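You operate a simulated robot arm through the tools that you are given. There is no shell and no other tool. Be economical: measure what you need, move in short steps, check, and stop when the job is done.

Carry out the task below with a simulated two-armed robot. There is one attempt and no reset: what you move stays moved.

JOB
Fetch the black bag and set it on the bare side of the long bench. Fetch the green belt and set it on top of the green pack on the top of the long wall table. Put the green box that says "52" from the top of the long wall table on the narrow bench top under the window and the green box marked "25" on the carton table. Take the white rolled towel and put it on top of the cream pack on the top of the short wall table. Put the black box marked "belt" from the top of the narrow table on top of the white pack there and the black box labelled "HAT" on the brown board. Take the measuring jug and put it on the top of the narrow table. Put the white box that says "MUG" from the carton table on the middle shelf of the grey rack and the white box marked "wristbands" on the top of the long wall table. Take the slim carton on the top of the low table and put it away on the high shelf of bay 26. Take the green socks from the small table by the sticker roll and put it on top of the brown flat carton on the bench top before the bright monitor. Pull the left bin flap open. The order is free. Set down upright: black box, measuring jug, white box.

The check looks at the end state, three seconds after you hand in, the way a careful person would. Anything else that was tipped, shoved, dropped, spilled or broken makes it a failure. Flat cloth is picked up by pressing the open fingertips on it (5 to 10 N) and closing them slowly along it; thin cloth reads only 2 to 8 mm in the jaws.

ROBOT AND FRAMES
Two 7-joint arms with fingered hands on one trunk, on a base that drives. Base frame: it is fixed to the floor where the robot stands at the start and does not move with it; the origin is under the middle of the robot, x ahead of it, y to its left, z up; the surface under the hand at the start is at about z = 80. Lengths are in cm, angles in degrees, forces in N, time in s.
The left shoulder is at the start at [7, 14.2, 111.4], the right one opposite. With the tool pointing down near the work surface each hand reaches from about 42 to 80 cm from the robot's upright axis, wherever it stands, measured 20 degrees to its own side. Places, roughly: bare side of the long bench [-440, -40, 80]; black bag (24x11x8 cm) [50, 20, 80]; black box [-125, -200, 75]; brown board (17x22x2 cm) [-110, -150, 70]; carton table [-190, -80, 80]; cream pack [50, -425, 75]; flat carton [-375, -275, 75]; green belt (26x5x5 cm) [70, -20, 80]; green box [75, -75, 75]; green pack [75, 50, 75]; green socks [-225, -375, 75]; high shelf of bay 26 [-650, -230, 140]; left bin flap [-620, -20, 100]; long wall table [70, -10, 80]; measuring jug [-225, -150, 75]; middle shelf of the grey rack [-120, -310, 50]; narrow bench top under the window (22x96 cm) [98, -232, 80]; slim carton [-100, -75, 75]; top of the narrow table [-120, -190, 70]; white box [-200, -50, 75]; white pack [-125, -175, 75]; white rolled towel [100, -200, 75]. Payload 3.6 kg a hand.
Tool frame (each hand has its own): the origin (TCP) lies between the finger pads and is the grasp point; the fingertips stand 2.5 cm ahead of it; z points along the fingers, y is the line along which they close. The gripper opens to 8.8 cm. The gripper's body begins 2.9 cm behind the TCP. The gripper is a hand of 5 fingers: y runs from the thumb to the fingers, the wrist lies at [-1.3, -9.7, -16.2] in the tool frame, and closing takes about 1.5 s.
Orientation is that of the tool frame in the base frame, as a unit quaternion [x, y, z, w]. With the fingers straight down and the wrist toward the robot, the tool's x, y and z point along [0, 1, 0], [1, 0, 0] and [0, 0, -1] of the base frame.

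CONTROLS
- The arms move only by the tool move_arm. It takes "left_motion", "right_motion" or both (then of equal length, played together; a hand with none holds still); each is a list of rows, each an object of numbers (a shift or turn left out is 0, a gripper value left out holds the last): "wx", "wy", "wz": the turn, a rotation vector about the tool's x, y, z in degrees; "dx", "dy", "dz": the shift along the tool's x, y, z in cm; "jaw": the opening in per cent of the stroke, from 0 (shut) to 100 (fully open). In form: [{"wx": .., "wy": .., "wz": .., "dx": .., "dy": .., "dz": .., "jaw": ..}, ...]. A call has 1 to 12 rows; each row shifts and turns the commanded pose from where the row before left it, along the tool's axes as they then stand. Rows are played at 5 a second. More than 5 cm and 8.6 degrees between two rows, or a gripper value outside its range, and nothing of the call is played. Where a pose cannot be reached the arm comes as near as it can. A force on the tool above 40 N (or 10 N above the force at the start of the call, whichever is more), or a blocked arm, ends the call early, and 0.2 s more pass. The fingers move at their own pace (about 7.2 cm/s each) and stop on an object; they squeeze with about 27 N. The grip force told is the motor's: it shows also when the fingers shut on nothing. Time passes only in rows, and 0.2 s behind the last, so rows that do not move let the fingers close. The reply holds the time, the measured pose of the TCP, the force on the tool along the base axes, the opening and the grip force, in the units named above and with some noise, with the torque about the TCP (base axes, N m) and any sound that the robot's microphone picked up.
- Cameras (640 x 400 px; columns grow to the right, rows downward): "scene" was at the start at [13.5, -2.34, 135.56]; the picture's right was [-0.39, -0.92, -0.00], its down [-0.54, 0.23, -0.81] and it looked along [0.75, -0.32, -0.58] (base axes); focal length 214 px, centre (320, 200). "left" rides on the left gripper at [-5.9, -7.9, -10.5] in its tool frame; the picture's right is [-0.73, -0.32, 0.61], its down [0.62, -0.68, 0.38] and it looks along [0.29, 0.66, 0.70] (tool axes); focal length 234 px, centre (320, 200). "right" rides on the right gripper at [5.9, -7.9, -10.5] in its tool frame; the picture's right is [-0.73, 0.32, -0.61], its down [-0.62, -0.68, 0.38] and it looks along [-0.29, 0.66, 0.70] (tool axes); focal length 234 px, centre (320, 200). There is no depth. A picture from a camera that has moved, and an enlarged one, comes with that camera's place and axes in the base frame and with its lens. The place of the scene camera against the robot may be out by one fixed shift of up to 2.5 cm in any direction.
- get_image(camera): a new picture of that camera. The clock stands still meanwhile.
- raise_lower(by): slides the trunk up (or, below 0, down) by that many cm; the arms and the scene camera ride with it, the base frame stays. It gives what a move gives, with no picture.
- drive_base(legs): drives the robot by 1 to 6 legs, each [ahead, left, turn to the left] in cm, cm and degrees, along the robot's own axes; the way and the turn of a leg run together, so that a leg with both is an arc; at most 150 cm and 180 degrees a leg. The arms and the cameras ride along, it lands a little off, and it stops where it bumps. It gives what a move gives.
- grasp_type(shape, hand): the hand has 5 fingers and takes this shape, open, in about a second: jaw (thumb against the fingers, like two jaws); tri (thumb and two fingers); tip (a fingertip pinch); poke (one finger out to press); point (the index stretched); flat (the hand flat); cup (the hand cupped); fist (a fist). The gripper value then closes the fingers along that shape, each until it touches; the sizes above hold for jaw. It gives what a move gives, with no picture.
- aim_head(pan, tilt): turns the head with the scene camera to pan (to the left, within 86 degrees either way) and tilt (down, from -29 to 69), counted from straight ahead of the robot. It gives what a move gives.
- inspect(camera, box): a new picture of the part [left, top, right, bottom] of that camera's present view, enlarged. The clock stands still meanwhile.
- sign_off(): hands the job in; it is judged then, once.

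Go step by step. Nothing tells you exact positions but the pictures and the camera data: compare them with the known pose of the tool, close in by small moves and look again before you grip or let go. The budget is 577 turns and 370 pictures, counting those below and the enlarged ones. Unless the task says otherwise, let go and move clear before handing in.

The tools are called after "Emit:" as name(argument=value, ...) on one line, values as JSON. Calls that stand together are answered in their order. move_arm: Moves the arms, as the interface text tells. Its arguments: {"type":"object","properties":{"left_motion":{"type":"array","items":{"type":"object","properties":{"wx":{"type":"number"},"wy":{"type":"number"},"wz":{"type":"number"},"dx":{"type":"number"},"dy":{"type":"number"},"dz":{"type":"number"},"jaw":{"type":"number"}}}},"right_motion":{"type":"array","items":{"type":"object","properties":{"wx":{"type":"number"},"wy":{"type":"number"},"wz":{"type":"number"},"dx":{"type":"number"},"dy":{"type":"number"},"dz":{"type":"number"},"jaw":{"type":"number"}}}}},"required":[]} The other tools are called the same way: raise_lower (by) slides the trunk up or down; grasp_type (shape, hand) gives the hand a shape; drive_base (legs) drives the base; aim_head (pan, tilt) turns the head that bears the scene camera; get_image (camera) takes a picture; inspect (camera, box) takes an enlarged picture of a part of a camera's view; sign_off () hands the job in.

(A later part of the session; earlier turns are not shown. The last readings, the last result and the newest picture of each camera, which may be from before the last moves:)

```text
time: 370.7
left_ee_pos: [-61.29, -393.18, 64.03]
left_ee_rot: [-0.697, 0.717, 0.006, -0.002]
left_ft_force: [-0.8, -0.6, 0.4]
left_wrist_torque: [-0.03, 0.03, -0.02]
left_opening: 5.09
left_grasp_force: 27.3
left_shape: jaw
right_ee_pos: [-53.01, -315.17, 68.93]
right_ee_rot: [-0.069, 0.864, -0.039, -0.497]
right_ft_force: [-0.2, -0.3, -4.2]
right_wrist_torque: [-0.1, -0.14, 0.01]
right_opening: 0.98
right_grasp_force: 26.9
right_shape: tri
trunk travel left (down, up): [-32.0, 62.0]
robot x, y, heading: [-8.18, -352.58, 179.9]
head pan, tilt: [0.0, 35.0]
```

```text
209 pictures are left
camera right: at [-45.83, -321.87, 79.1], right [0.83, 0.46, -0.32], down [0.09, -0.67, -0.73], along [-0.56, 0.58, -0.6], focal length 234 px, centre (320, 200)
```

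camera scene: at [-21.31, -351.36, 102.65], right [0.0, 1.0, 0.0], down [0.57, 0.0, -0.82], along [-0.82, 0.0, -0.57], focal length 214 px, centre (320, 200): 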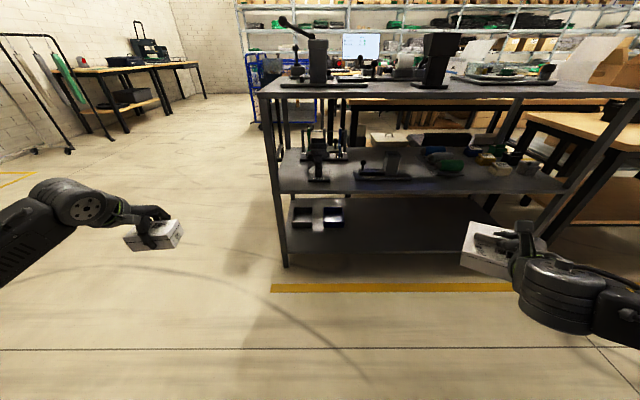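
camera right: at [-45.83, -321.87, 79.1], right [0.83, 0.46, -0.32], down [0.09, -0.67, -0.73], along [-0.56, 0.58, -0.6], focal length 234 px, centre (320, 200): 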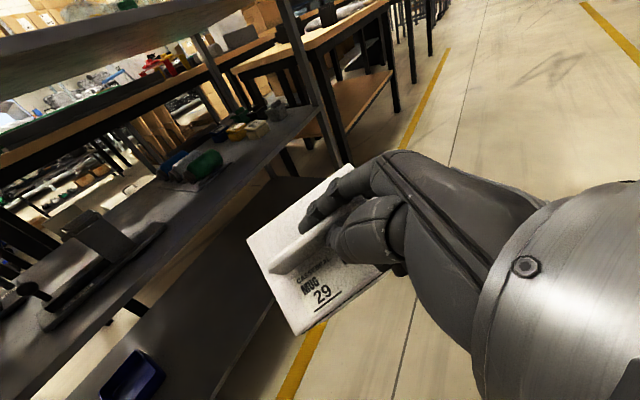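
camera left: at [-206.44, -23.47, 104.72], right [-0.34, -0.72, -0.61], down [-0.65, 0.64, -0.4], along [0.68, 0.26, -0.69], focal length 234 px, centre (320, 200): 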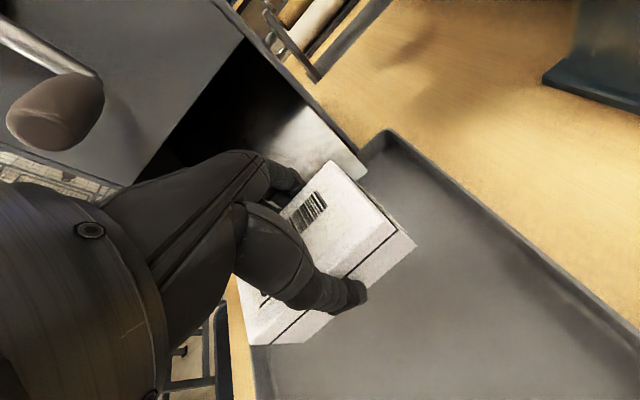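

Emit:
move_arm(left_motion=[{"dx": 4}, {"dx": 4}, {"dy": -4}, {"dy": -4}])

Emit:
drive_base(legs=[[0, -19, 0], [30, 0, 0]])

Emit:
get_image(camera="scene")

Emit:
get_image(camera="right")

```text
time: 371.7
left_ee_pos: [-53.58, -401.28, 64.1]
left_ee_rot: [-0.696, 0.718, 0.007, -0.003]
left_ft_force: [0.5, -0.5, 0.2]
left_wrist_torque: [0.0, 0.01, 0.02]
left_opening: 5.09
left_grasp_force: 27.6
left_shape: jaw
right_ee_pos: [-53.01, -315.07, 68.88]
right_ee_rot: [-0.07, 0.863, -0.039, -0.498]
right_ft_force: [-0.8, 0.5, -3.1]
right_wrist_torque: [-0.11, -0.1, -0.01]
right_opening: 0.96
right_grasp_force: 26.8
right_shape: tri
trunk travel left (down, up): [-32.0, 62.0]
robot x, y, heading: [-8.08, -352.64, 179.5]
head pan, tilt: [0.0, 35.0]
```

```text
time: 374.9
left_ee_pos: [-83.66, -382.31, 63.94]
left_ee_rot: [-0.696, 0.718, 0.006, -0.002]
left_ft_force: [-0.1, -0.1, -0.6]
left_wrist_torque: [-0.01, 0.03, -0.03]
left_opening: 5.1
left_grasp_force: 26.9
left_shape: jaw
right_ee_pos: [-82.96, -296.08, 68.85]
right_ee_rot: [-0.069, 0.864, -0.039, -0.498]
right_ft_force: [-0.5, 0.1, -4.1]
right_wrist_torque: [-0.11, -0.09, 0.0]
right_opening: 0.96
right_grasp_force: 27.0
right_shape: tri
trunk travel left (down, up): [-32.0, 62.0]
robot x, y, heading: [-37.93, -333.67, 179.4]
head pan, tilt: [0.0, 35.0]
```

```text
208 pictures are left
camera scene: at [-51.31, -332.27, 102.63], right [0.0, 1.0, 0.0], down [0.57, 0.0, -0.82], along [-0.82, 0.0, -0.57], focal length 214 px, centre (320, 200)
```

scene: 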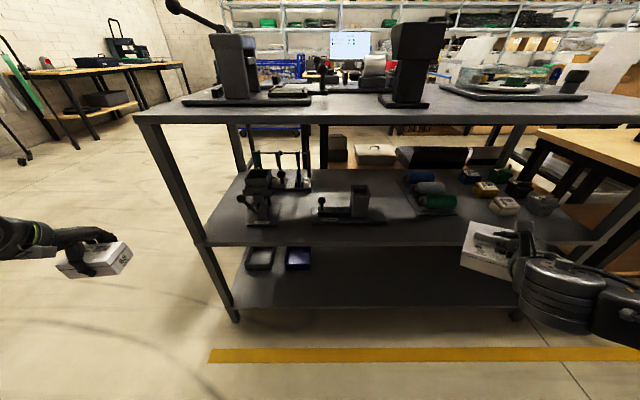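

```text
207 pictures are left
camera right: at [-75.8, -302.77, 79.07], right [0.83, 0.46, -0.32], down [0.09, -0.67, -0.73], along [-0.55, 0.58, -0.6], focal length 234 px, centre (320, 200)
```

right: 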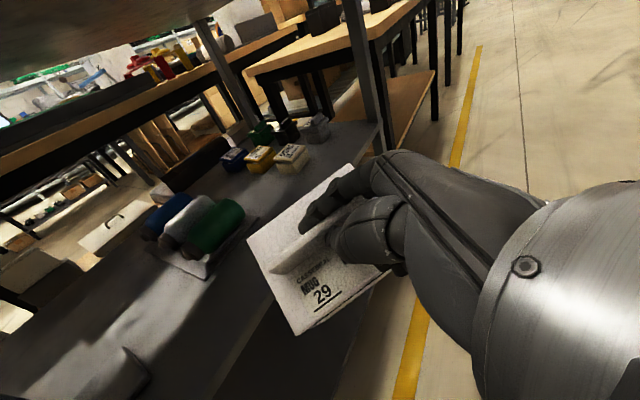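

Emit:
drive_base(legs=[[0, 4.4, 0], [25, 0, 0]])

Emit:
get_image(camera="right")

Emit:
aim_head(pan=-25, tilt=40)

Emit:
get_image(camera="scene")

```text
time: 377.3
left_ee_pos: [-108.87, -386.53, 64.01]
left_ee_rot: [-0.696, 0.718, 0.006, -0.003]
left_ft_force: [0.0, -0.6, -0.9]
left_wrist_torque: [0.01, 0.01, -0.02]
left_opening: 5.08
left_grasp_force: 26.5
left_shape: jaw
right_ee_pos: [-108.15, -300.26, 68.97]
right_ee_rot: [-0.069, 0.864, -0.039, -0.498]
right_ft_force: [-0.1, -0.8, -3.5]
right_wrist_torque: [-0.09, -0.05, 0.01]
right_opening: 0.95
right_grasp_force: 27.0
right_shape: tri
trunk travel left (down, up): [-32.0, 62.0]
robot x, y, heading: [-63.2, -337.46, 179.5]
head pan, tilt: [0.0, 35.0]
```

```text
206 pictures are left
camera right: at [-100.94, -307.04, 79.07], right [0.83, 0.46, -0.32], down [0.09, -0.67, -0.73], along [-0.55, 0.58, -0.6], focal length 234 px, centre (320, 200)
```

right: 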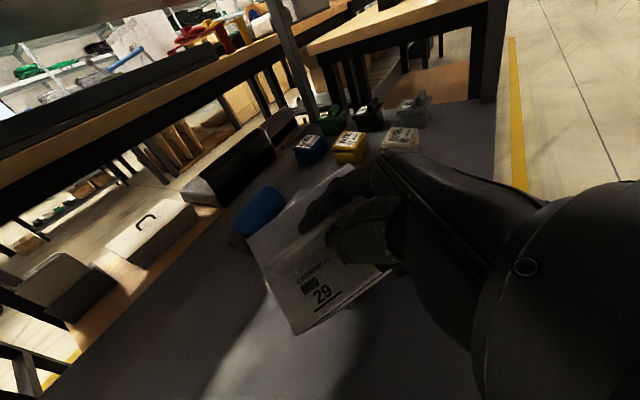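

```text
time: 378.1
left_ee_pos: [-108.84, -386.48, 63.94]
left_ee_rot: [-0.696, 0.718, 0.006, -0.002]
left_ft_force: [0.4, 0.0, -0.4]
left_wrist_torque: [0.0, 0.0, 0.0]
left_opening: 5.06
left_grasp_force: 27.0
left_shape: jaw
right_ee_pos: [-108.03, -300.27, 68.86]
right_ee_rot: [-0.07, 0.863, -0.039, -0.498]
right_ft_force: [-0.1, -0.3, -3.4]
right_wrist_torque: [-0.06, -0.12, -0.02]
right_opening: 0.95
right_grasp_force: 27.5
right_shape: tri
trunk travel left (down, up): [-32.0, 62.0]
robot x, y, heading: [-63.12, -337.66, 179.5]
head pan, tilt: [-25.0, 40.0]
```

```text
205 pictures are left
camera scene: at [-75.3, -332.97, 101.89], right [0.43, 0.91, 0.0], down [0.58, -0.27, -0.77], along [-0.69, 0.33, -0.64], focal length 214 px, centre (320, 200)
```

scene: 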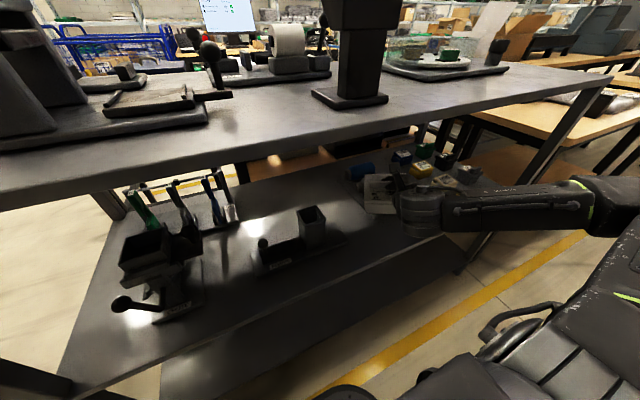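

Inside the corridor. I lower slowly by the trunk, watching force.

Emit:
raise_lower(by=-3.5)

Emit:
inspect(camera="scene", box=[240, 130, 480, 290])

```text
time: 378.9
left_ee_pos: [-108.87, -386.45, 60.59]
left_ee_rot: [-0.695, 0.719, 0.006, -0.002]
left_ft_force: [-0.8, -1.4, -0.4]
left_wrist_torque: [0.01, -0.02, 0.03]
left_opening: 5.07
left_grasp_force: 27.0
left_shape: jaw
right_ee_pos: [-108.15, -300.14, 65.34]
right_ee_rot: [-0.068, 0.864, -0.039, -0.497]
right_ft_force: [0.2, 0.9, -1.0]
right_wrist_torque: [-0.09, 0.02, -0.01]
right_opening: 0.91
right_grasp_force: 27.5
right_shape: tri
trunk travel left (down, up): [-28.5, 65.5]
robot x, y, heading: [-63.14, -337.88, 179.7]
head pan, tilt: [-25.0, 40.0]
```

```text
2.50 times, centred on (360, 210) of scene
camera zoom: at [-75.29, -332.96, 98.37], right [0.43, 0.9, 0.0], down [0.58, -0.27, -0.77], along [-0.69, 0.33, -0.64], focal length 536 px, centre (220, 175)
```

zoom: 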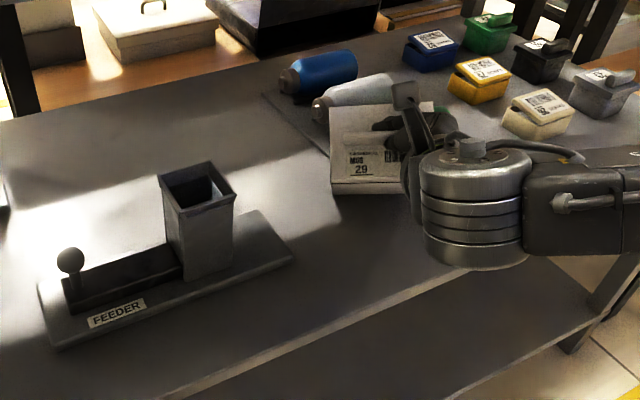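

Emit:
raise_lower(by=-0.8)

Emit:
inspect(camera="scene", box=[280, 150, 440, 260])

```text
time: 379.5
left_ee_pos: [-108.71, -386.53, 59.86]
left_ee_rot: [-0.696, 0.718, 0.007, -0.003]
left_ft_force: [-1.2, -0.1, -0.6]
left_wrist_torque: [0.0, 0.01, 0.03]
left_opening: 5.06
left_grasp_force: 27.2
left_shape: jaw
right_ee_pos: [-108.08, -300.24, 64.71]
right_ee_rot: [-0.068, 0.863, -0.038, -0.498]
right_ft_force: [1.7, 1.2, 7.2]
right_wrist_torque: [-0.01, 0.26, -0.07]
right_opening: 0.9
right_grasp_force: 26.9
right_shape: tri
trunk travel left (down, up): [-27.7, 66.3]
robot x, y, heading: [-63.34, -337.55, 179.9]
head pan, tilt: [-25.0, 40.0]
```

```text
3.64 times, centred on (360, 205) of scene
camera zoom: at [-75.18, -333.0, 97.61], right [0.43, 0.9, 0.0], down [0.58, -0.27, -0.77], along [-0.69, 0.33, -0.64], focal length 780 px, centre (174, 182)
```

zoom: 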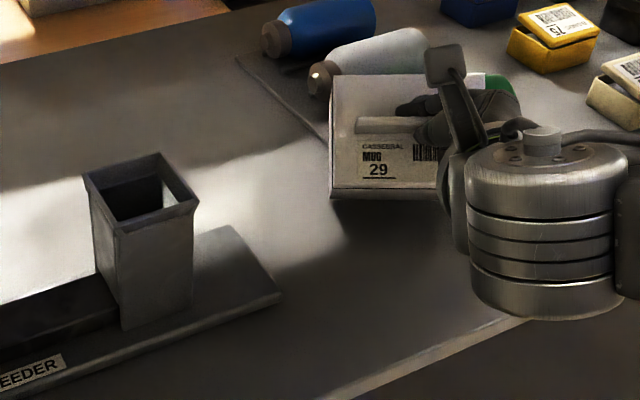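

Emit:
raise_lower(by=-0.7)

Emit:
inspect(camera="scene", box=[280, 150, 440, 260])

```text
time: 380.1
left_ee_pos: [-108.85, -386.51, 59.0]
left_ee_rot: [-0.695, 0.719, 0.006, -0.003]
left_ft_force: [-0.2, -0.8, -0.7]
left_wrist_torque: [-0.03, -0.01, -0.01]
left_opening: 5.05
left_grasp_force: 26.8
left_shape: jaw
right_ee_pos: [-108.09, -300.3, 63.98]
right_ee_rot: [-0.07, 0.864, -0.039, -0.498]
right_ft_force: [3.3, 0.7, 5.9]
right_wrist_torque: [0.02, 0.31, -0.08]
right_opening: 0.92
right_grasp_force: 27.0
right_shape: tri
trunk travel left (down, up): [-27.0, 67.0]
robot x, y, heading: [-62.89, -337.89, 180.0]
head pan, tilt: [-25.0, 40.0]
```

```text
3.64 times, centred on (360, 205) of scene
camera zoom: at [-75.17, -333.02, 96.9], right [0.43, 0.9, 0.0], down [0.58, -0.27, -0.77], along [-0.69, 0.33, -0.64], focal length 780 px, centre (174, 182)
```

zoom: 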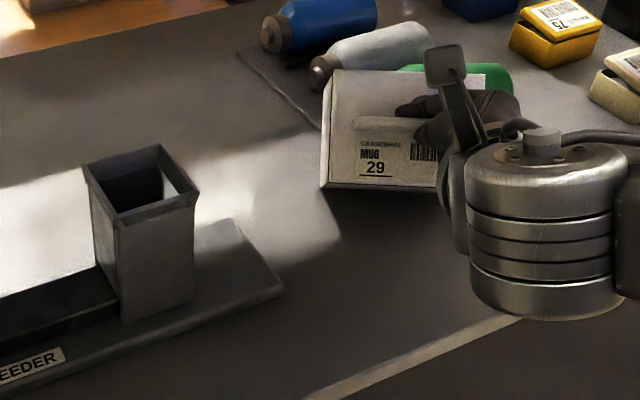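

It levels as planned. Continue.

Emit:
raise_lower(by=-0.8)

Emit:
raise_lower(by=-0.5)

Emit:
inspect(camera="scene", box=[280, 150, 440, 260])

```text
time: 380.6
left_ee_pos: [-108.62, -386.57, 58.35]
left_ee_rot: [-0.696, 0.718, 0.008, -0.003]
left_ft_force: [0.2, 0.3, -1.0]
left_wrist_torque: [0.02, -0.01, 0.04]
left_opening: 5.08
left_grasp_force: 27.1
left_shape: jaw
right_ee_pos: [-107.98, -300.28, 63.51]
right_ee_rot: [-0.07, 0.863, -0.038, -0.499]
right_ft_force: [9.6, 0.6, 17.9]
right_wrist_torque: [0.18, 0.5, -0.19]
right_opening: 0.93
right_grasp_force: 27.1
right_shape: tri
trunk travel left (down, up): [-26.2, 67.8]
robot x, y, heading: [-63.04, -337.59, 179.9]
head pan, tilt: [-25.0, 40.0]
```

```text
time: 381.2
left_ee_pos: [-108.61, -386.59, 57.77]
left_ee_rot: [-0.696, 0.718, 0.009, -0.004]
left_ft_force: [0.4, 0.7, -1.3]
left_wrist_torque: [0.0, 0.02, -0.01]
left_opening: 5.06
left_grasp_force: 26.8
left_shape: jaw
right_ee_pos: [-107.89, -300.31, 62.91]
right_ee_rot: [-0.07, 0.863, -0.037, -0.499]
right_ft_force: [8.9, -0.5, 18.6]
right_wrist_torque: [0.3, 0.64, -0.21]
right_opening: 0.93
right_grasp_force: 27.2
right_shape: tri
trunk travel left (down, up): [-25.7, 68.3]
robot x, y, heading: [-63.06, -337.84, 179.7]
head pan, tilt: [-25.0, 40.0]
```

```text
3.64 times, centred on (360, 205) of scene
camera zoom: at [-74.99, -333.15, 95.64], right [0.43, 0.9, 0.0], down [0.58, -0.27, -0.77], along [-0.7, 0.33, -0.64], focal length 780 px, centre (174, 182)
```

zoom: 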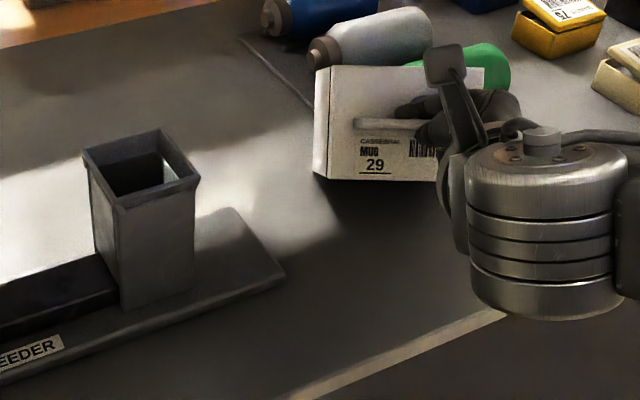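

Emit:
get_image(camera="right")

```text
200 pictures are left
camera right: at [-100.67, -307.18, 73.0], right [0.83, 0.46, -0.33], down [0.09, -0.67, -0.73], along [-0.56, 0.58, -0.6], focal length 234 px, centre (320, 200)
```

right: 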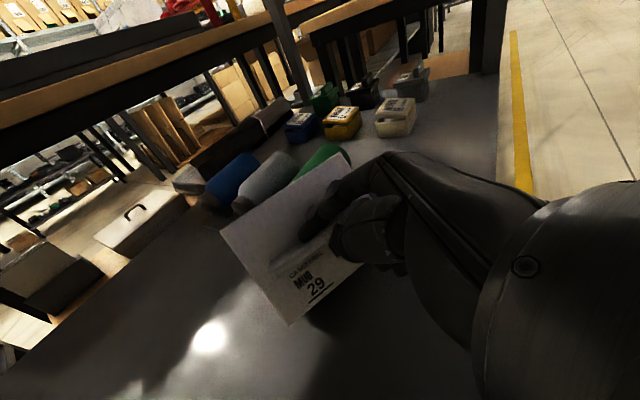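

More rotation is needed; better to level by pitching the hand itself up. I lift a little and rotate about the grip axis.

Emit:
raise_lower(by=2.5)

Emit:
move_arm(right_motion=[{"wy": 4}, {"wy": 4}, {"wy": 4}, {"wy": 4}])

Emit:
get_image(camera="right")

Emit:
inspect(camera="scene", box=[280, 150, 440, 260])

```text
time: 381.9
left_ee_pos: [-108.85, -386.51, 60.24]
left_ee_rot: [-0.696, 0.718, 0.007, -0.002]
left_ft_force: [-0.1, 0.7, -1.4]
left_wrist_torque: [-0.04, 0.02, 0.02]
left_opening: 5.09
left_grasp_force: 26.9
left_shape: jaw
right_ee_pos: [-108.04, -300.13, 64.99]
right_ee_rot: [-0.069, 0.864, -0.04, -0.497]
right_ft_force: [-0.1, -0.6, -4.4]
right_wrist_torque: [-0.09, -0.16, 0.03]
right_opening: 0.92
right_grasp_force: 27.0
right_shape: tri
trunk travel left (down, up): [-28.2, 65.8]
robot x, y, heading: [-63.08, -337.64, 179.9]
head pan, tilt: [-25.0, 40.0]
```

```text
time: 382.9
left_ee_pos: [-108.68, -386.4, 60.21]
left_ee_rot: [-0.696, 0.718, 0.006, -0.002]
left_ft_force: [-0.5, 0.2, -0.9]
left_wrist_torque: [0.0, 0.01, 0.03]
left_opening: 5.07
left_grasp_force: 26.9
left_shape: jaw
right_ee_pos: [-108.01, -299.18, 65.12]
right_ee_rot: [-0.058, 0.836, -0.037, -0.544]
right_ft_force: [-0.1, -0.4, -3.2]
right_wrist_torque: [-0.16, -0.15, 0.02]
right_opening: 0.9
right_grasp_force: 26.9
right_shape: tri
right hand out of reach, approached as far as the arm can: row 2, 3, 4
trunk travel left (down, up): [-28.2, 65.8]
robot x, y, heading: [-63.16, -337.54, 179.9]
head pan, tilt: [-25.0, 40.0]
```

```text
199 pictures are left
camera right: at [-99.86, -306.0, 74.54], right [0.8, 0.44, -0.42], down [0.0, -0.69, -0.73], along [-0.61, 0.58, -0.54], focal length 234 px, centre (320, 200)
```

right: 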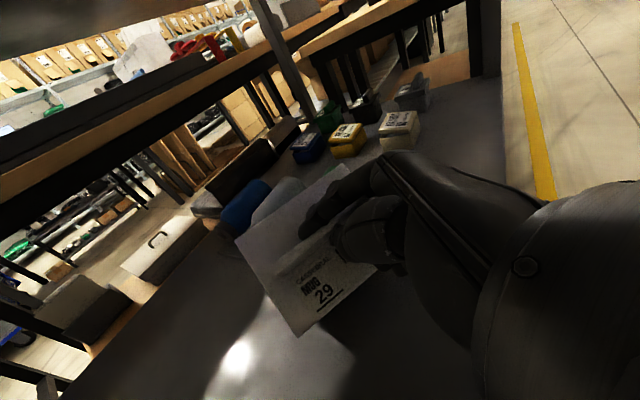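

```text
3.64 times, centred on (360, 205) of scene
camera zoom: at [-75.29, -332.96, 98.09], right [0.43, 0.9, 0.0], down [0.58, -0.27, -0.77], along [-0.69, 0.33, -0.64], focal length 780 px, centre (174, 182)
```

zoom: 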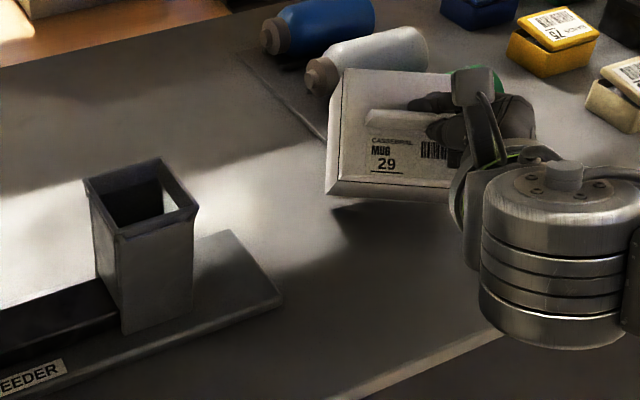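

Emit:
move_arm(right_motion=[{"dx": 2.3, "dz": -1.0}, {"dx": 2.3, "dz": -1.0}])

Emit:
raise_lower(by=-5)

Emit:
move_arm(right_motion=[{"dx": 2.3, "dz": -1.0}, {"dx": 2.3, "dz": -1.0}])

Emit:
raise_lower(by=-5)

Emit:
move_arm(right_motion=[{"wy": 4}, {"wy": 4}, {"wy": 4}])

Emit:
inspect(camera="scene", box=[280, 150, 440, 260])

```text
time: 383.5
left_ee_pos: [-108.74, -386.61, 60.27]
left_ee_rot: [-0.696, 0.718, 0.006, -0.002]
left_ft_force: [0.6, -0.3, -0.4]
left_wrist_torque: [0.01, 0.0, -0.01]
left_opening: 5.08
left_grasp_force: 27.6
left_shape: jaw
right_ee_pos: [-108.29, -299.03, 70.11]
right_ee_rot: [-0.059, 0.836, -0.037, -0.544]
right_ft_force: [1.0, 0.3, -2.6]
right_wrist_torque: [-0.09, -0.18, -0.01]
right_opening: 0.94
right_grasp_force: 27.3
right_shape: tri
right hand out of reach, approached as far as the arm can: row 1
trunk travel left (down, up): [-28.2, 65.8]
robot x, y, heading: [-63.12, -337.55, 179.6]
head pan, tilt: [-25.0, 40.0]
```

```text
time: 384.4
left_ee_pos: [-108.75, -386.52, 55.27]
left_ee_rot: [-0.696, 0.718, 0.007, -0.003]
left_ft_force: [-0.7, 0.3, -0.9]
left_wrist_torque: [0.0, -0.02, -0.01]
left_opening: 5.09
left_grasp_force: 26.9
left_shape: jaw
right_ee_pos: [-108.43, -299.01, 65.1]
right_ee_rot: [-0.059, 0.836, -0.038, -0.544]
right_ft_force: [0.7, 0.1, -3.7]
right_wrist_torque: [-0.08, -0.18, 0.02]
right_opening: 0.96
right_grasp_force: 27.2
right_shape: tri
trunk travel left (down, up): [-23.2, 70.8]
robot x, y, heading: [-62.97, -337.56, 179.9]
head pan, tilt: [-25.0, 40.0]
```

```text
time: 385.0
left_ee_pos: [-108.7, -386.45, 55.21]
left_ee_rot: [-0.696, 0.718, 0.006, -0.002]
left_ft_force: [1.0, -0.3, -1.7]
left_wrist_torque: [-0.01, -0.02, 0.0]
left_opening: 5.04
left_grasp_force: 26.7
left_shape: jaw
right_ee_pos: [-108.38, -299.15, 70.09]
right_ee_rot: [-0.06, 0.836, -0.037, -0.544]
right_ft_force: [-0.3, 0.4, -3.5]
right_wrist_torque: [-0.11, -0.15, 0.02]
right_opening: 0.94
right_grasp_force: 27.1
right_shape: tri
trunk travel left (down, up): [-23.2, 70.8]
robot x, y, heading: [-62.86, -337.75, 179.7]
head pan, tilt: [-25.0, 40.0]
```

```text
time: 385.9
left_ee_pos: [-108.84, -386.55, 50.17]
left_ee_rot: [-0.695, 0.719, 0.007, -0.003]
left_ft_force: [0.7, -0.3, -0.9]
left_wrist_torque: [-0.01, -0.01, 0.0]
left_opening: 5.09
left_grasp_force: 26.9
left_shape: jaw
right_ee_pos: [-108.38, -299.15, 65.07]
right_ee_rot: [-0.059, 0.836, -0.037, -0.545]
right_ft_force: [-0.3, -0.1, -3.6]
right_wrist_torque: [-0.12, -0.19, 0.03]
right_opening: 0.96
right_grasp_force: 26.9
right_shape: tri
trunk travel left (down, up): [-18.2, 75.8]
robot x, y, heading: [-62.82, -337.78, 179.6]
head pan, tilt: [-25.0, 40.0]
```

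```text
time: 386.7
left_ee_pos: [-108.8, -386.51, 50.19]
left_ee_rot: [-0.695, 0.719, 0.006, -0.002]
left_ft_force: [0.5, 0.1, -0.7]
left_wrist_torque: [-0.01, 0.01, -0.02]
left_opening: 5.06
left_grasp_force: 27.5
left_shape: jaw
right_ee_pos: [-108.9, -298.87, 65.23]
right_ee_rot: [-0.055, 0.774, -0.043, -0.63]
right_ft_force: [-0.5, 0.1, -3.2]
right_wrist_torque: [-0.07, -0.2, 0.0]
right_opening: 0.95
right_grasp_force: 27.1
right_shape: tri
right hand out of reach, approached as far as the arm can: row 3
trunk travel left (down, up): [-18.2, 75.8]
robot x, y, heading: [-62.84, -337.6, 180.0]
head pan, tilt: [-25.0, 40.0]
```

```text
3.64 times, centred on (360, 205) of scene
camera zoom: at [-75.29, -332.96, 88.09], right [0.43, 0.9, 0.0], down [0.58, -0.27, -0.77], along [-0.69, 0.33, -0.64], focal length 780 px, centre (174, 182)
```

zoom: 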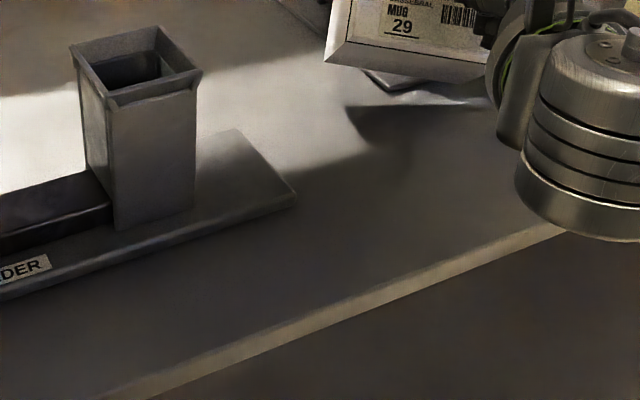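

Emit:
aim_head(pan=-35, tilt=25)

Emit:
get_image(camera="scene")

Emit:
get_image(camera="right")

```text
time: 387.5
left_ee_pos: [-108.77, -386.57, 50.2]
left_ee_rot: [-0.696, 0.718, 0.006, -0.003]
left_ft_force: [0.7, 0.4, -0.7]
left_wrist_torque: [-0.01, -0.01, -0.01]
left_opening: 5.08
left_grasp_force: 26.8
left_shape: jaw
right_ee_pos: [-108.76, -298.84, 65.21]
right_ee_rot: [-0.054, 0.774, -0.043, -0.63]
right_ft_force: [-0.2, -0.2, -3.3]
right_wrist_torque: [-0.09, -0.19, -0.01]
right_opening: 0.94
right_grasp_force: 27.1
right_shape: tri
trunk travel left (down, up): [-18.2, 75.8]
robot x, y, heading: [-62.76, -337.97, 179.9]
head pan, tilt: [-35.0, 25.0]
```

```text
196 pictures are left
camera scene: at [-75.13, -331.28, 90.41], right [0.58, 0.82, 0.0], down [0.35, -0.24, -0.91], along [-0.74, 0.52, -0.42], focal length 214 px, centre (320, 200)
```

scene: 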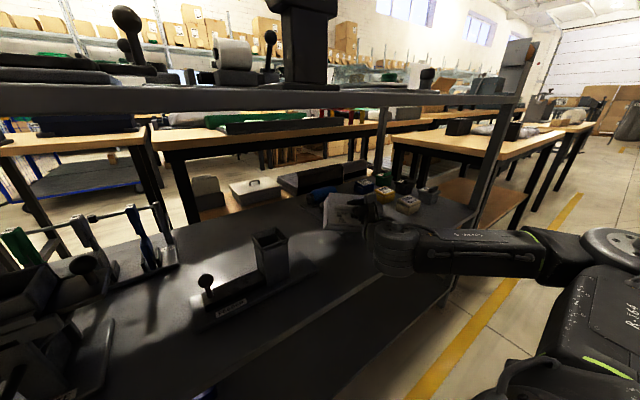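

```text
195 pictures are left
camera right: at [-98.85, -305.42, 72.94], right [0.69, 0.42, -0.59], down [-0.15, -0.71, -0.69], along [-0.71, 0.56, -0.43], focal length 234 px, centre (320, 200)
```

right: 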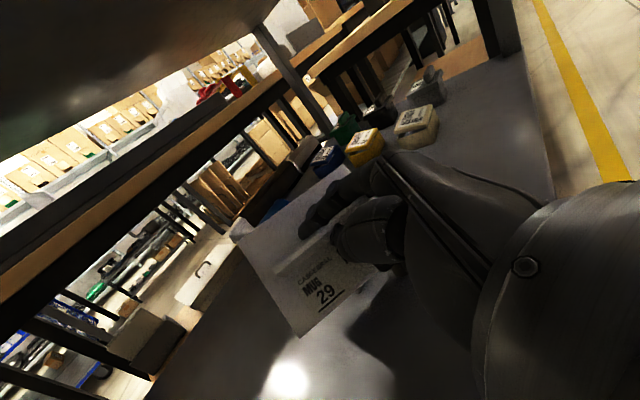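

Emit:
inspect(camera="scene", box=[280, 170, 440, 290])

```text
3.33 times, centred on (360, 230) of scene
camera zoom: at [-75.13, -331.28, 90.41], right [0.58, 0.82, 0.0], down [0.35, -0.24, -0.91], along [-0.74, 0.52, -0.42], focal length 715 px, centre (187, 100)
```

zoom: 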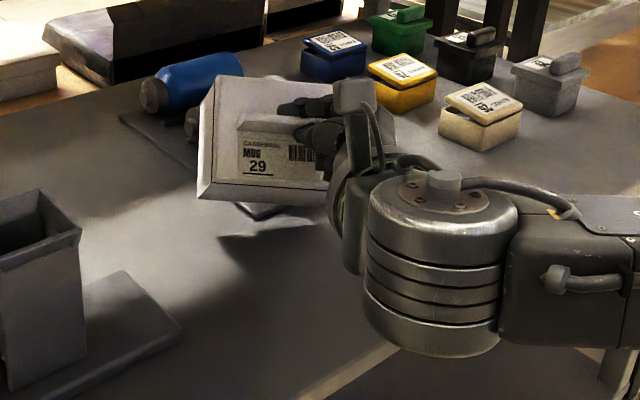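

Still ~14° nose-down. I repeat the arm-up / trunk-down trick once more.

Emit:
move_arm(right_motion=[{"dx": 2.5, "dz": -0.5}, {"dx": 2.5, "dz": -0.5}])

Emit:
raise_lower(by=-5)

Emit:
move_arm(right_motion=[{"wy": 4}, {"wy": 4}, {"wy": 4}])

Emit:
inspect(camera="scene", box=[280, 150, 440, 270])

```text
time: 388.1
left_ee_pos: [-108.78, -386.52, 50.24]
left_ee_rot: [-0.696, 0.718, 0.006, -0.003]
left_ft_force: [0.4, -0.4, -0.8]
left_wrist_torque: [0.02, 0.01, 0.02]
left_opening: 5.08
left_grasp_force: 27.5
left_shape: jaw
right_ee_pos: [-108.9, -299.04, 70.3]
right_ee_rot: [-0.055, 0.775, -0.043, -0.628]
right_ft_force: [0.6, -0.5, -2.8]
right_wrist_torque: [-0.16, -0.22, -0.01]
right_opening: 0.9
right_grasp_force: 26.8
right_shape: tri
trunk travel left (down, up): [-18.2, 75.8]
robot x, y, heading: [-63.1, -338.0, 179.8]
head pan, tilt: [-35.0, 25.0]
```

```text
time: 389.0
left_ee_pos: [-108.76, -386.53, 45.24]
left_ee_rot: [-0.696, 0.718, 0.007, -0.003]
left_ft_force: [0.3, -0.8, -0.6]
left_wrist_torque: [0.01, 0.02, 0.0]
left_opening: 5.1
left_grasp_force: 26.8
left_shape: jaw
right_ee_pos: [-108.9, -298.96, 65.34]
right_ee_rot: [-0.055, 0.774, -0.043, -0.629]
right_ft_force: [0.5, 1.1, -3.4]
right_wrist_torque: [-0.08, -0.19, 0.0]
right_opening: 0.97
right_grasp_force: 26.8
right_shape: tri
trunk travel left (down, up): [-13.2, 80.8]
robot x, y, heading: [-62.86, -337.74, 179.7]
head pan, tilt: [-35.0, 25.0]
```

```text
time: 389.8
left_ee_pos: [-108.97, -386.54, 45.14]
left_ee_rot: [-0.696, 0.718, 0.006, -0.002]
left_ft_force: [-0.5, 0.6, -0.7]
left_wrist_torque: [0.0, 0.0, 0.01]
left_opening: 5.1
left_grasp_force: 26.8
left_shape: jaw
right_ee_pos: [-108.7, -298.59, 65.21]
right_ee_rot: [-0.047, 0.722, -0.046, -0.688]
right_ft_force: [-0.7, 1.3, -3.4]
right_wrist_torque: [-0.08, -0.22, -0.01]
right_opening: 0.94
right_grasp_force: 26.5
right_shape: tri
right hand out of reach, approached as far as the arm can: row 3
trunk travel left (down, up): [-13.2, 80.8]
robot x, y, heading: [-63.17, -337.44, 179.9]
head pan, tilt: [-35.0, 25.0]
```

```text
3.33 times, centred on (360, 210) of scene
camera zoom: at [-75.13, -331.27, 85.42], right [0.58, 0.82, 0.0], down [0.35, -0.24, -0.91], along [-0.74, 0.52, -0.42], focal length 715 px, centre (187, 167)
```

zoom: 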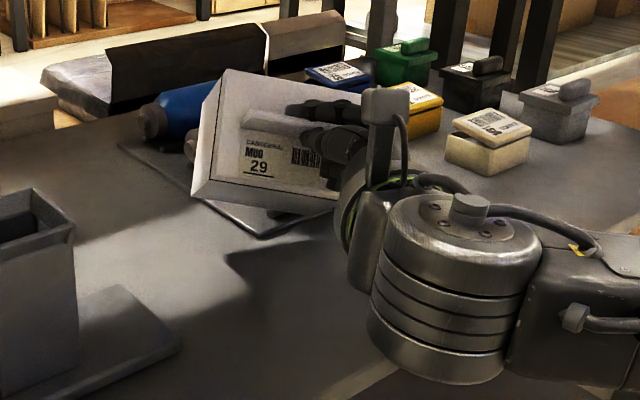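

Emit:
inspect(camera="right", box=[220, 140, 440, 350])

Emit:
inspect(camera="scene", box=[310, 150, 390, 220])

```text
1.90 times, centred on (330, 245) of right
camera zoom: at [-97.73, -305.03, 71.44], right [0.6, 0.4, -0.7], down [-0.26, -0.72, -0.64], along [-0.76, 0.56, -0.33], focal length 446 px, centre (301, 114)
```

zoom: 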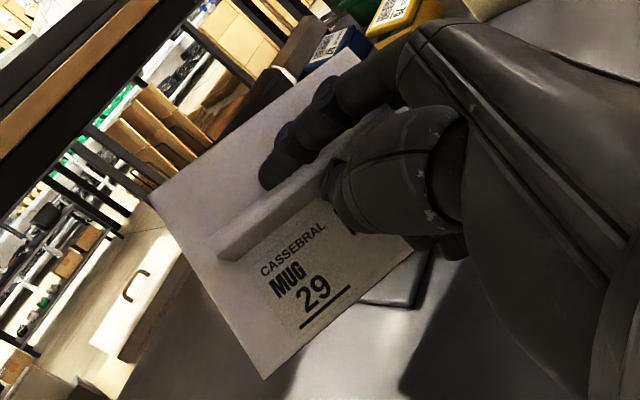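

```text
5.71 times, centred on (350, 185) of scene
camera zoom: at [-75.13, -331.27, 85.42], right [0.58, 0.82, 0.0], down [0.35, -0.24, -0.91], along [-0.74, 0.52, -0.42], focal length 1226 px, centre (149, 286)
```

zoom: 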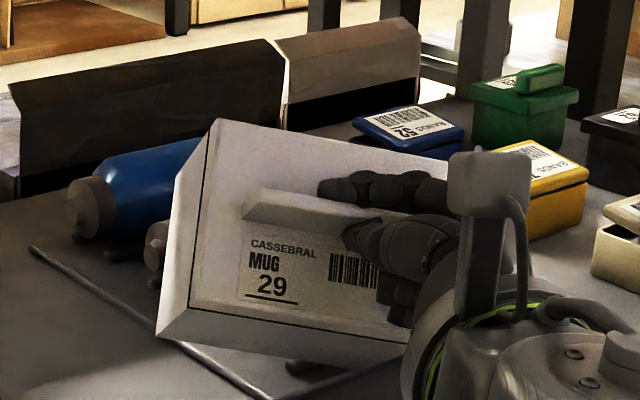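

Now I understand: in the "tri" grip the box has rolled ~70° about the fin so the lid faces sideways. Rolling the hand thumb-up about its pointing axis will make the box upright. I do half and look.

Emit:
move_arm(right_motion=[{"dx": 1.0}, {"wz": 4}, {"wz": 4}, {"wz": 4}, {"wz": 4}, {"wz": 4}, {"wz": 4}, {"wz": 4}, {"wz": 4}, {"wz": 4}])

Emit:
inspect(camera="scene", box=[280, 130, 440, 240])

```text
time: 392.0
left_ee_pos: [-108.9, -386.56, 45.19]
left_ee_rot: [-0.695, 0.719, 0.006, -0.002]
left_ft_force: [0.4, -0.5, -0.2]
left_wrist_torque: [0.05, -0.02, 0.0]
left_opening: 5.05
left_grasp_force: 26.8
left_shape: jaw
right_ee_pos: [-108.88, -294.75, 66.09]
right_ee_rot: [0.154, 0.708, -0.237, -0.648]
right_ft_force: [-0.2, -0.4, -3.0]
right_wrist_torque: [0.02, -0.22, 0.02]
right_opening: 0.96
right_grasp_force: 27.2
right_shape: tri
right hand out of reach, approached as far as the arm can: row 4, 5, 7, 8, 9, 10
trunk travel left (down, up): [-13.2, 80.8]
robot x, y, heading: [-62.79, -337.93, 179.7]
head pan, tilt: [-35.0, 25.0]
```

```text
3.64 times, centred on (360, 185) of scene
camera zoom: at [-75.13, -331.27, 85.42], right [0.58, 0.82, 0.0], down [0.35, -0.24, -0.91], along [-0.74, 0.52, -0.42], focal length 780 px, centre (174, 254)
```

zoom: 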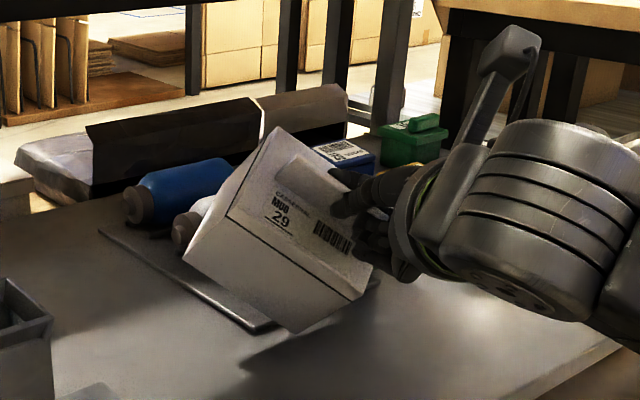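

Good direction. I back out of the rack to finish the reorientation in free space.

Emit:
drive_base(legs=[[-45, 0, 0]])

Emit:
raise_lower(by=20)

Emit:
move_arm(right_motion=[{"wz": 4, "dy": -1.5}, {"wz": 4, "dy": -1.5}, {"wz": 4, "dy": -1.5}, {"wz": 4, "dy": -1.5}, {"wz": 4}, {"wz": 4}])

Emit:
get_image(camera="scene")

```text
time: 394.7
left_ee_pos: [-63.75, -386.63, 45.22]
left_ee_rot: [-0.695, 0.719, 0.007, -0.002]
left_ft_force: [0.0, -0.7, -0.9]
left_wrist_torque: [0.0, -0.01, 0.01]
left_opening: 5.07
left_grasp_force: 26.9
left_shape: jaw
right_ee_pos: [-63.67, -294.81, 66.12]
right_ee_rot: [0.153, 0.709, -0.236, -0.647]
right_ft_force: [0.2, 0.9, -3.6]
right_wrist_torque: [0.01, -0.19, -0.02]
right_opening: 0.96
right_grasp_force: 27.0
right_shape: tri
trunk travel left (down, up): [-13.2, 80.8]
robot x, y, heading: [-17.95, -338.19, 180.0]
head pan, tilt: [-35.0, 25.0]
```

```text
time: 396.9
left_ee_pos: [-63.72, -386.66, 65.2]
left_ee_rot: [-0.695, 0.719, 0.006, -0.002]
left_ft_force: [0.2, -0.3, -0.2]
left_wrist_torque: [0.04, 0.0, 0.04]
left_opening: 5.09
left_grasp_force: 27.3
left_shape: jaw
right_ee_pos: [-63.75, -294.95, 86.04]
right_ee_rot: [0.154, 0.708, -0.236, -0.648]
right_ft_force: [0.1, 0.1, -3.6]
right_wrist_torque: [-0.04, -0.19, 0.0]
right_opening: 0.97
right_grasp_force: 27.5
right_shape: tri
trunk travel left (down, up): [-33.2, 60.8]
robot x, y, heading: [-18.11, -337.95, 179.6]
head pan, tilt: [-35.0, 25.0]
```

```text
time: 398.3
left_ee_pos: [-63.88, -386.55, 65.26]
left_ee_rot: [-0.695, 0.719, 0.006, -0.002]
left_ft_force: [-0.6, -0.5, -0.7]
left_wrist_torque: [0.01, 0.02, 0.02]
left_opening: 5.09
left_grasp_force: 27.2
left_shape: jaw
right_ee_pos: [-63.57, -290.02, 89.65]
right_ee_rot: [0.296, 0.662, -0.367, -0.583]
right_ft_force: [0.2, -0.3, -3.6]
right_wrist_torque: [0.03, -0.19, 0.01]
right_opening: 1.0
right_grasp_force: 27.0
right_shape: tri
right hand out of reach, approached as far as the arm can: row 1, 2, 3, 4, 5, 6
trunk travel left (down, up): [-33.2, 60.8]
robot x, y, heading: [-17.74, -337.89, 179.6]
head pan, tilt: [-35.0, 25.0]
```

```text
189 pictures are left
camera scene: at [-30.07, -331.44, 105.42], right [0.58, 0.82, 0.0], down [0.35, -0.24, -0.91], along [-0.74, 0.52, -0.42], focal length 214 px, centre (320, 200)
```

scene: 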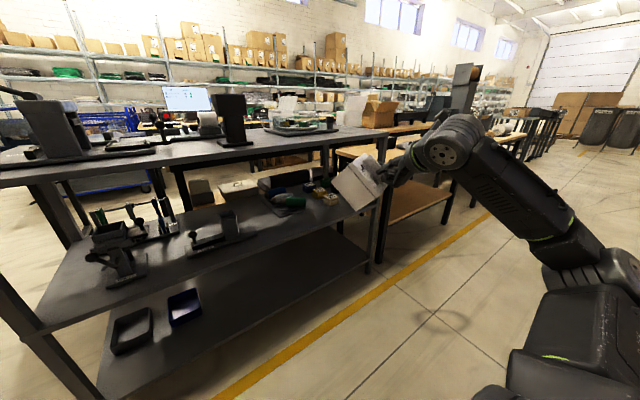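

Emit:
move_arm(right_motion=[{"dx": -3.3, "dy": -2.2, "dz": 0.5}, {"dx": -3.3, "dy": -2.2, "dz": 0.5}, {"dx": -3.3, "dy": -2.2, "dz": 0.5}, {"dx": -3.3, "dy": -2.2, "dz": 0.5}, {"wz": 4}, {"wz": 4}, {"wz": 4}])

Emit:
inspect(camera="scene", box=[260, 100, 480, 240])

```text
time: 399.9
left_ee_pos: [-63.94, -386.61, 65.29]
left_ee_rot: [-0.695, 0.719, 0.007, -0.002]
left_ft_force: [-0.2, 0.7, -0.9]
left_wrist_torque: [-0.03, -0.02, -0.02]
left_opening: 5.1
left_grasp_force: 26.5
left_shape: jaw
right_ee_pos: [-63.58, -287.66, 89.41]
right_ee_rot: [0.361, 0.628, -0.426, -0.541]
right_ft_force: [-0.6, 0.3, -1.8]
right_wrist_torque: [0.1, -0.18, 0.02]
right_opening: 1.0
right_grasp_force: 26.7
right_shape: tri
right hand out of reach, approached as far as the arm can: row 1, 2, 3, 4, 5, 6, 7
trunk travel left (down, up): [-33.2, 60.8]
robot x, y, heading: [-18.03, -337.59, 179.4]
head pan, tilt: [-35.0, 25.0]
```

```text
2.86 times, centred on (370, 170) of scene
camera zoom: at [-30.07, -331.43, 105.42], right [0.58, 0.82, 0.0], down [0.35, -0.24, -0.91], along [-0.74, 0.52, -0.42], focal length 613 px, centre (177, 286)
```

zoom: 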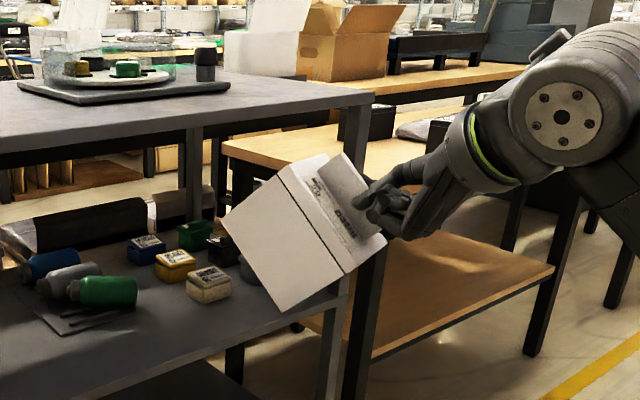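

The box needs the hand pitched down ~45° with this roll. I pitch about the tool x axis.

Emit:
move_arm(right_motion=[{"wx": -4}, {"wx": -4}, {"wx": -4}, {"wx": -4}, {"wx": -4}, {"wx": -4}, {"wx": -4}, {"wx": -4}])

Emit:
get_image(camera="scene")

Emit:
inspect(camera="scene", box=[260, 80, 480, 240])

```text
time: 401.7
left_ee_pos: [-63.78, -386.6, 65.23]
left_ee_rot: [-0.695, 0.719, 0.006, -0.002]
left_ft_force: [0.2, 0.3, -0.1]
left_wrist_torque: [0.01, 0.03, -0.01]
left_opening: 5.07
left_grasp_force: 27.2
left_shape: jaw
right_ee_pos: [-62.57, -285.08, 89.1]
right_ee_rot: [0.404, 0.639, -0.389, -0.526]
right_ft_force: [0.5, -0.2, -3.2]
right_wrist_torque: [0.04, -0.2, -0.03]
right_opening: 1.04
right_grasp_force: 27.1
right_shape: tri
right hand out of reach, approached as far as the arm can: row 1, 2, 3, 4, 5, 6, 7, 8
trunk travel left (down, up): [-33.2, 60.8]
robot x, y, heading: [-17.94, -338.17, 179.4]
head pan, tilt: [-35.0, 25.0]
```

```text
187 pictures are left
camera scene: at [-30.07, -331.45, 105.42], right [0.58, 0.82, 0.0], down [0.35, -0.24, -0.91], along [-0.74, 0.52, -0.42], focal length 214 px, centre (320, 200)
```

scene: 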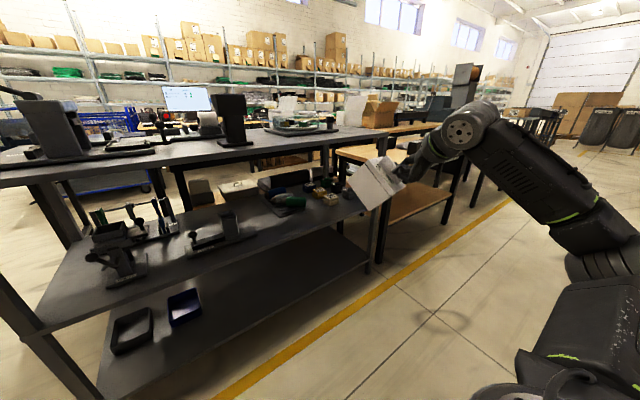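

```text
2.50 times, centred on (370, 160) of scene
camera zoom: at [-30.07, -331.45, 105.42], right [0.58, 0.82, 0.0], down [0.35, -0.24, -0.91], along [-0.74, 0.52, -0.42], focal length 536 px, centre (195, 300)
```

zoom: 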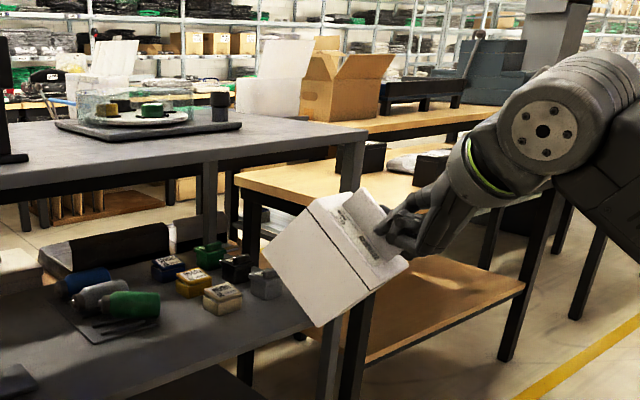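

I computed the box's orientation (tilted ~36°). I apply the exact correcting rotation while shifting the hand toward the middle.

Emit:
move_arm(right_motion=[{"wx": -3.9, "wy": -1.2, "wz": -1.95, "dx": -1.8, "dy": -0.7}, {"wx": -3.9, "wy": -1.2, "wz": -1.95, "dx": -1.8, "dy": -0.7}, {"wx": -3.9, "wy": -1.2, "wz": -1.95, "dx": -1.8, "dy": -0.7}, {"wx": -3.9, "wy": -1.2, "wz": -1.95, "dx": -1.8, "dy": -0.7}, {"wx": -3.9, "wy": -1.2, "wz": -1.95, "dx": -1.8, "dy": -0.7}, {"wx": -3.9, "wy": -1.2, "wz": -1.95, "dx": -1.8, "dy": -0.7}, {"wx": -3.9, "wy": -1.2, "wz": -1.95, "dx": -1.8}, {"wx": -3.9, "wy": -1.2, "wz": -1.95, "dx": -1.8}])

Emit:
inspect(camera="scene", box=[260, 80, 480, 240])

```text
time: 403.5
left_ee_pos: [-63.74, -386.65, 65.16]
left_ee_rot: [-0.696, 0.718, 0.006, -0.002]
left_ft_force: [-0.1, 0.5, -1.6]
left_wrist_torque: [0.06, -0.02, 0.0]
left_opening: 5.08
left_grasp_force: 26.8
left_shape: jaw
right_ee_pos: [-60.36, -296.39, 87.64]
right_ee_rot: [0.413, 0.816, -0.148, -0.377]
right_ft_force: [0.3, -0.6, -4.4]
right_wrist_torque: [-0.03, -0.05, 0.01]
right_opening: 0.99
right_grasp_force: 27.0
right_shape: tri
right hand out of reach, approached as far as the arm can: row 1, 7, 8
trunk travel left (down, up): [-33.2, 60.8]
robot x, y, heading: [-17.69, -337.95, 179.7]
head pan, tilt: [-35.0, 25.0]
```

```text
2.50 times, centred on (370, 160) of scene
camera zoom: at [-30.08, -331.48, 105.42], right [0.58, 0.82, 0.0], down [0.35, -0.24, -0.91], along [-0.74, 0.52, -0.42], focal length 536 px, centre (195, 300)
```

zoom: 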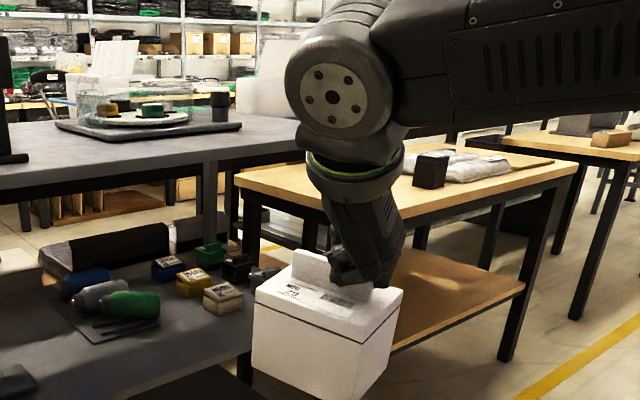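

The MUG is now upright in the hand. I check its base height and levelness.

Emit:
aim_head(pan=-35, tilt=35)

Emit:
inspect(camera="scene", box=[260, 90, 460, 230])

Emit:
get_image(camera="right")

```text
time: 404.2
left_ee_pos: [-63.84, -386.63, 65.26]
left_ee_rot: [-0.695, 0.719, 0.006, -0.003]
left_ft_force: [-0.2, 0.1, -0.5]
left_wrist_torque: [0.02, 0.03, 0.0]
left_opening: 5.1
left_grasp_force: 26.9
left_shape: jaw
right_ee_pos: [-60.31, -296.39, 87.64]
right_ee_rot: [0.412, 0.816, -0.149, -0.377]
right_ft_force: [-0.2, 0.5, -3.0]
right_wrist_torque: [-0.04, 0.01, 0.0]
right_opening: 1.02
right_grasp_force: 26.8
right_shape: tri
trunk travel left (down, up): [-33.2, 60.8]
robot x, y, heading: [-17.99, -337.88, 179.6]
head pan, tilt: [-35.0, 35.0]
```

```text
2.86 times, centred on (360, 160) of scene
camera zoom: at [-29.73, -331.68, 103.85], right [0.58, 0.82, 0.0], down [0.47, -0.33, -0.82], along [-0.67, 0.47, -0.57], focal length 613 px, centre (206, 314)
```

zoom: 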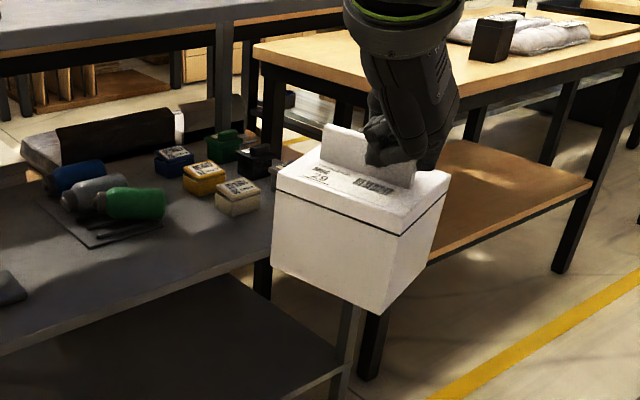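

```text
183 pictures are left
camera right: at [-59.29, -297.34, 101.83], right [0.9, -0.41, -0.13], down [-0.43, -0.88, -0.19], along [-0.04, 0.22, -0.97], focal length 234 px, centre (320, 200)
```

right: 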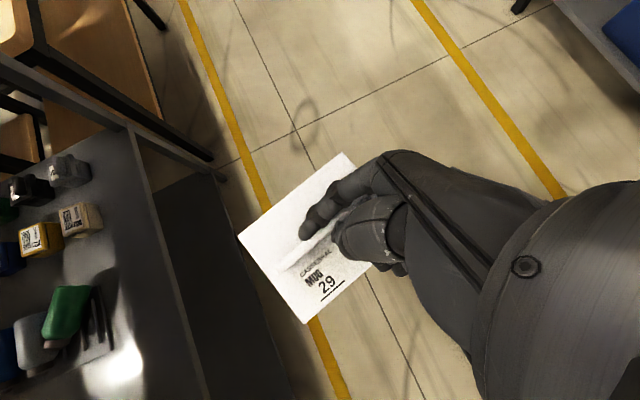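

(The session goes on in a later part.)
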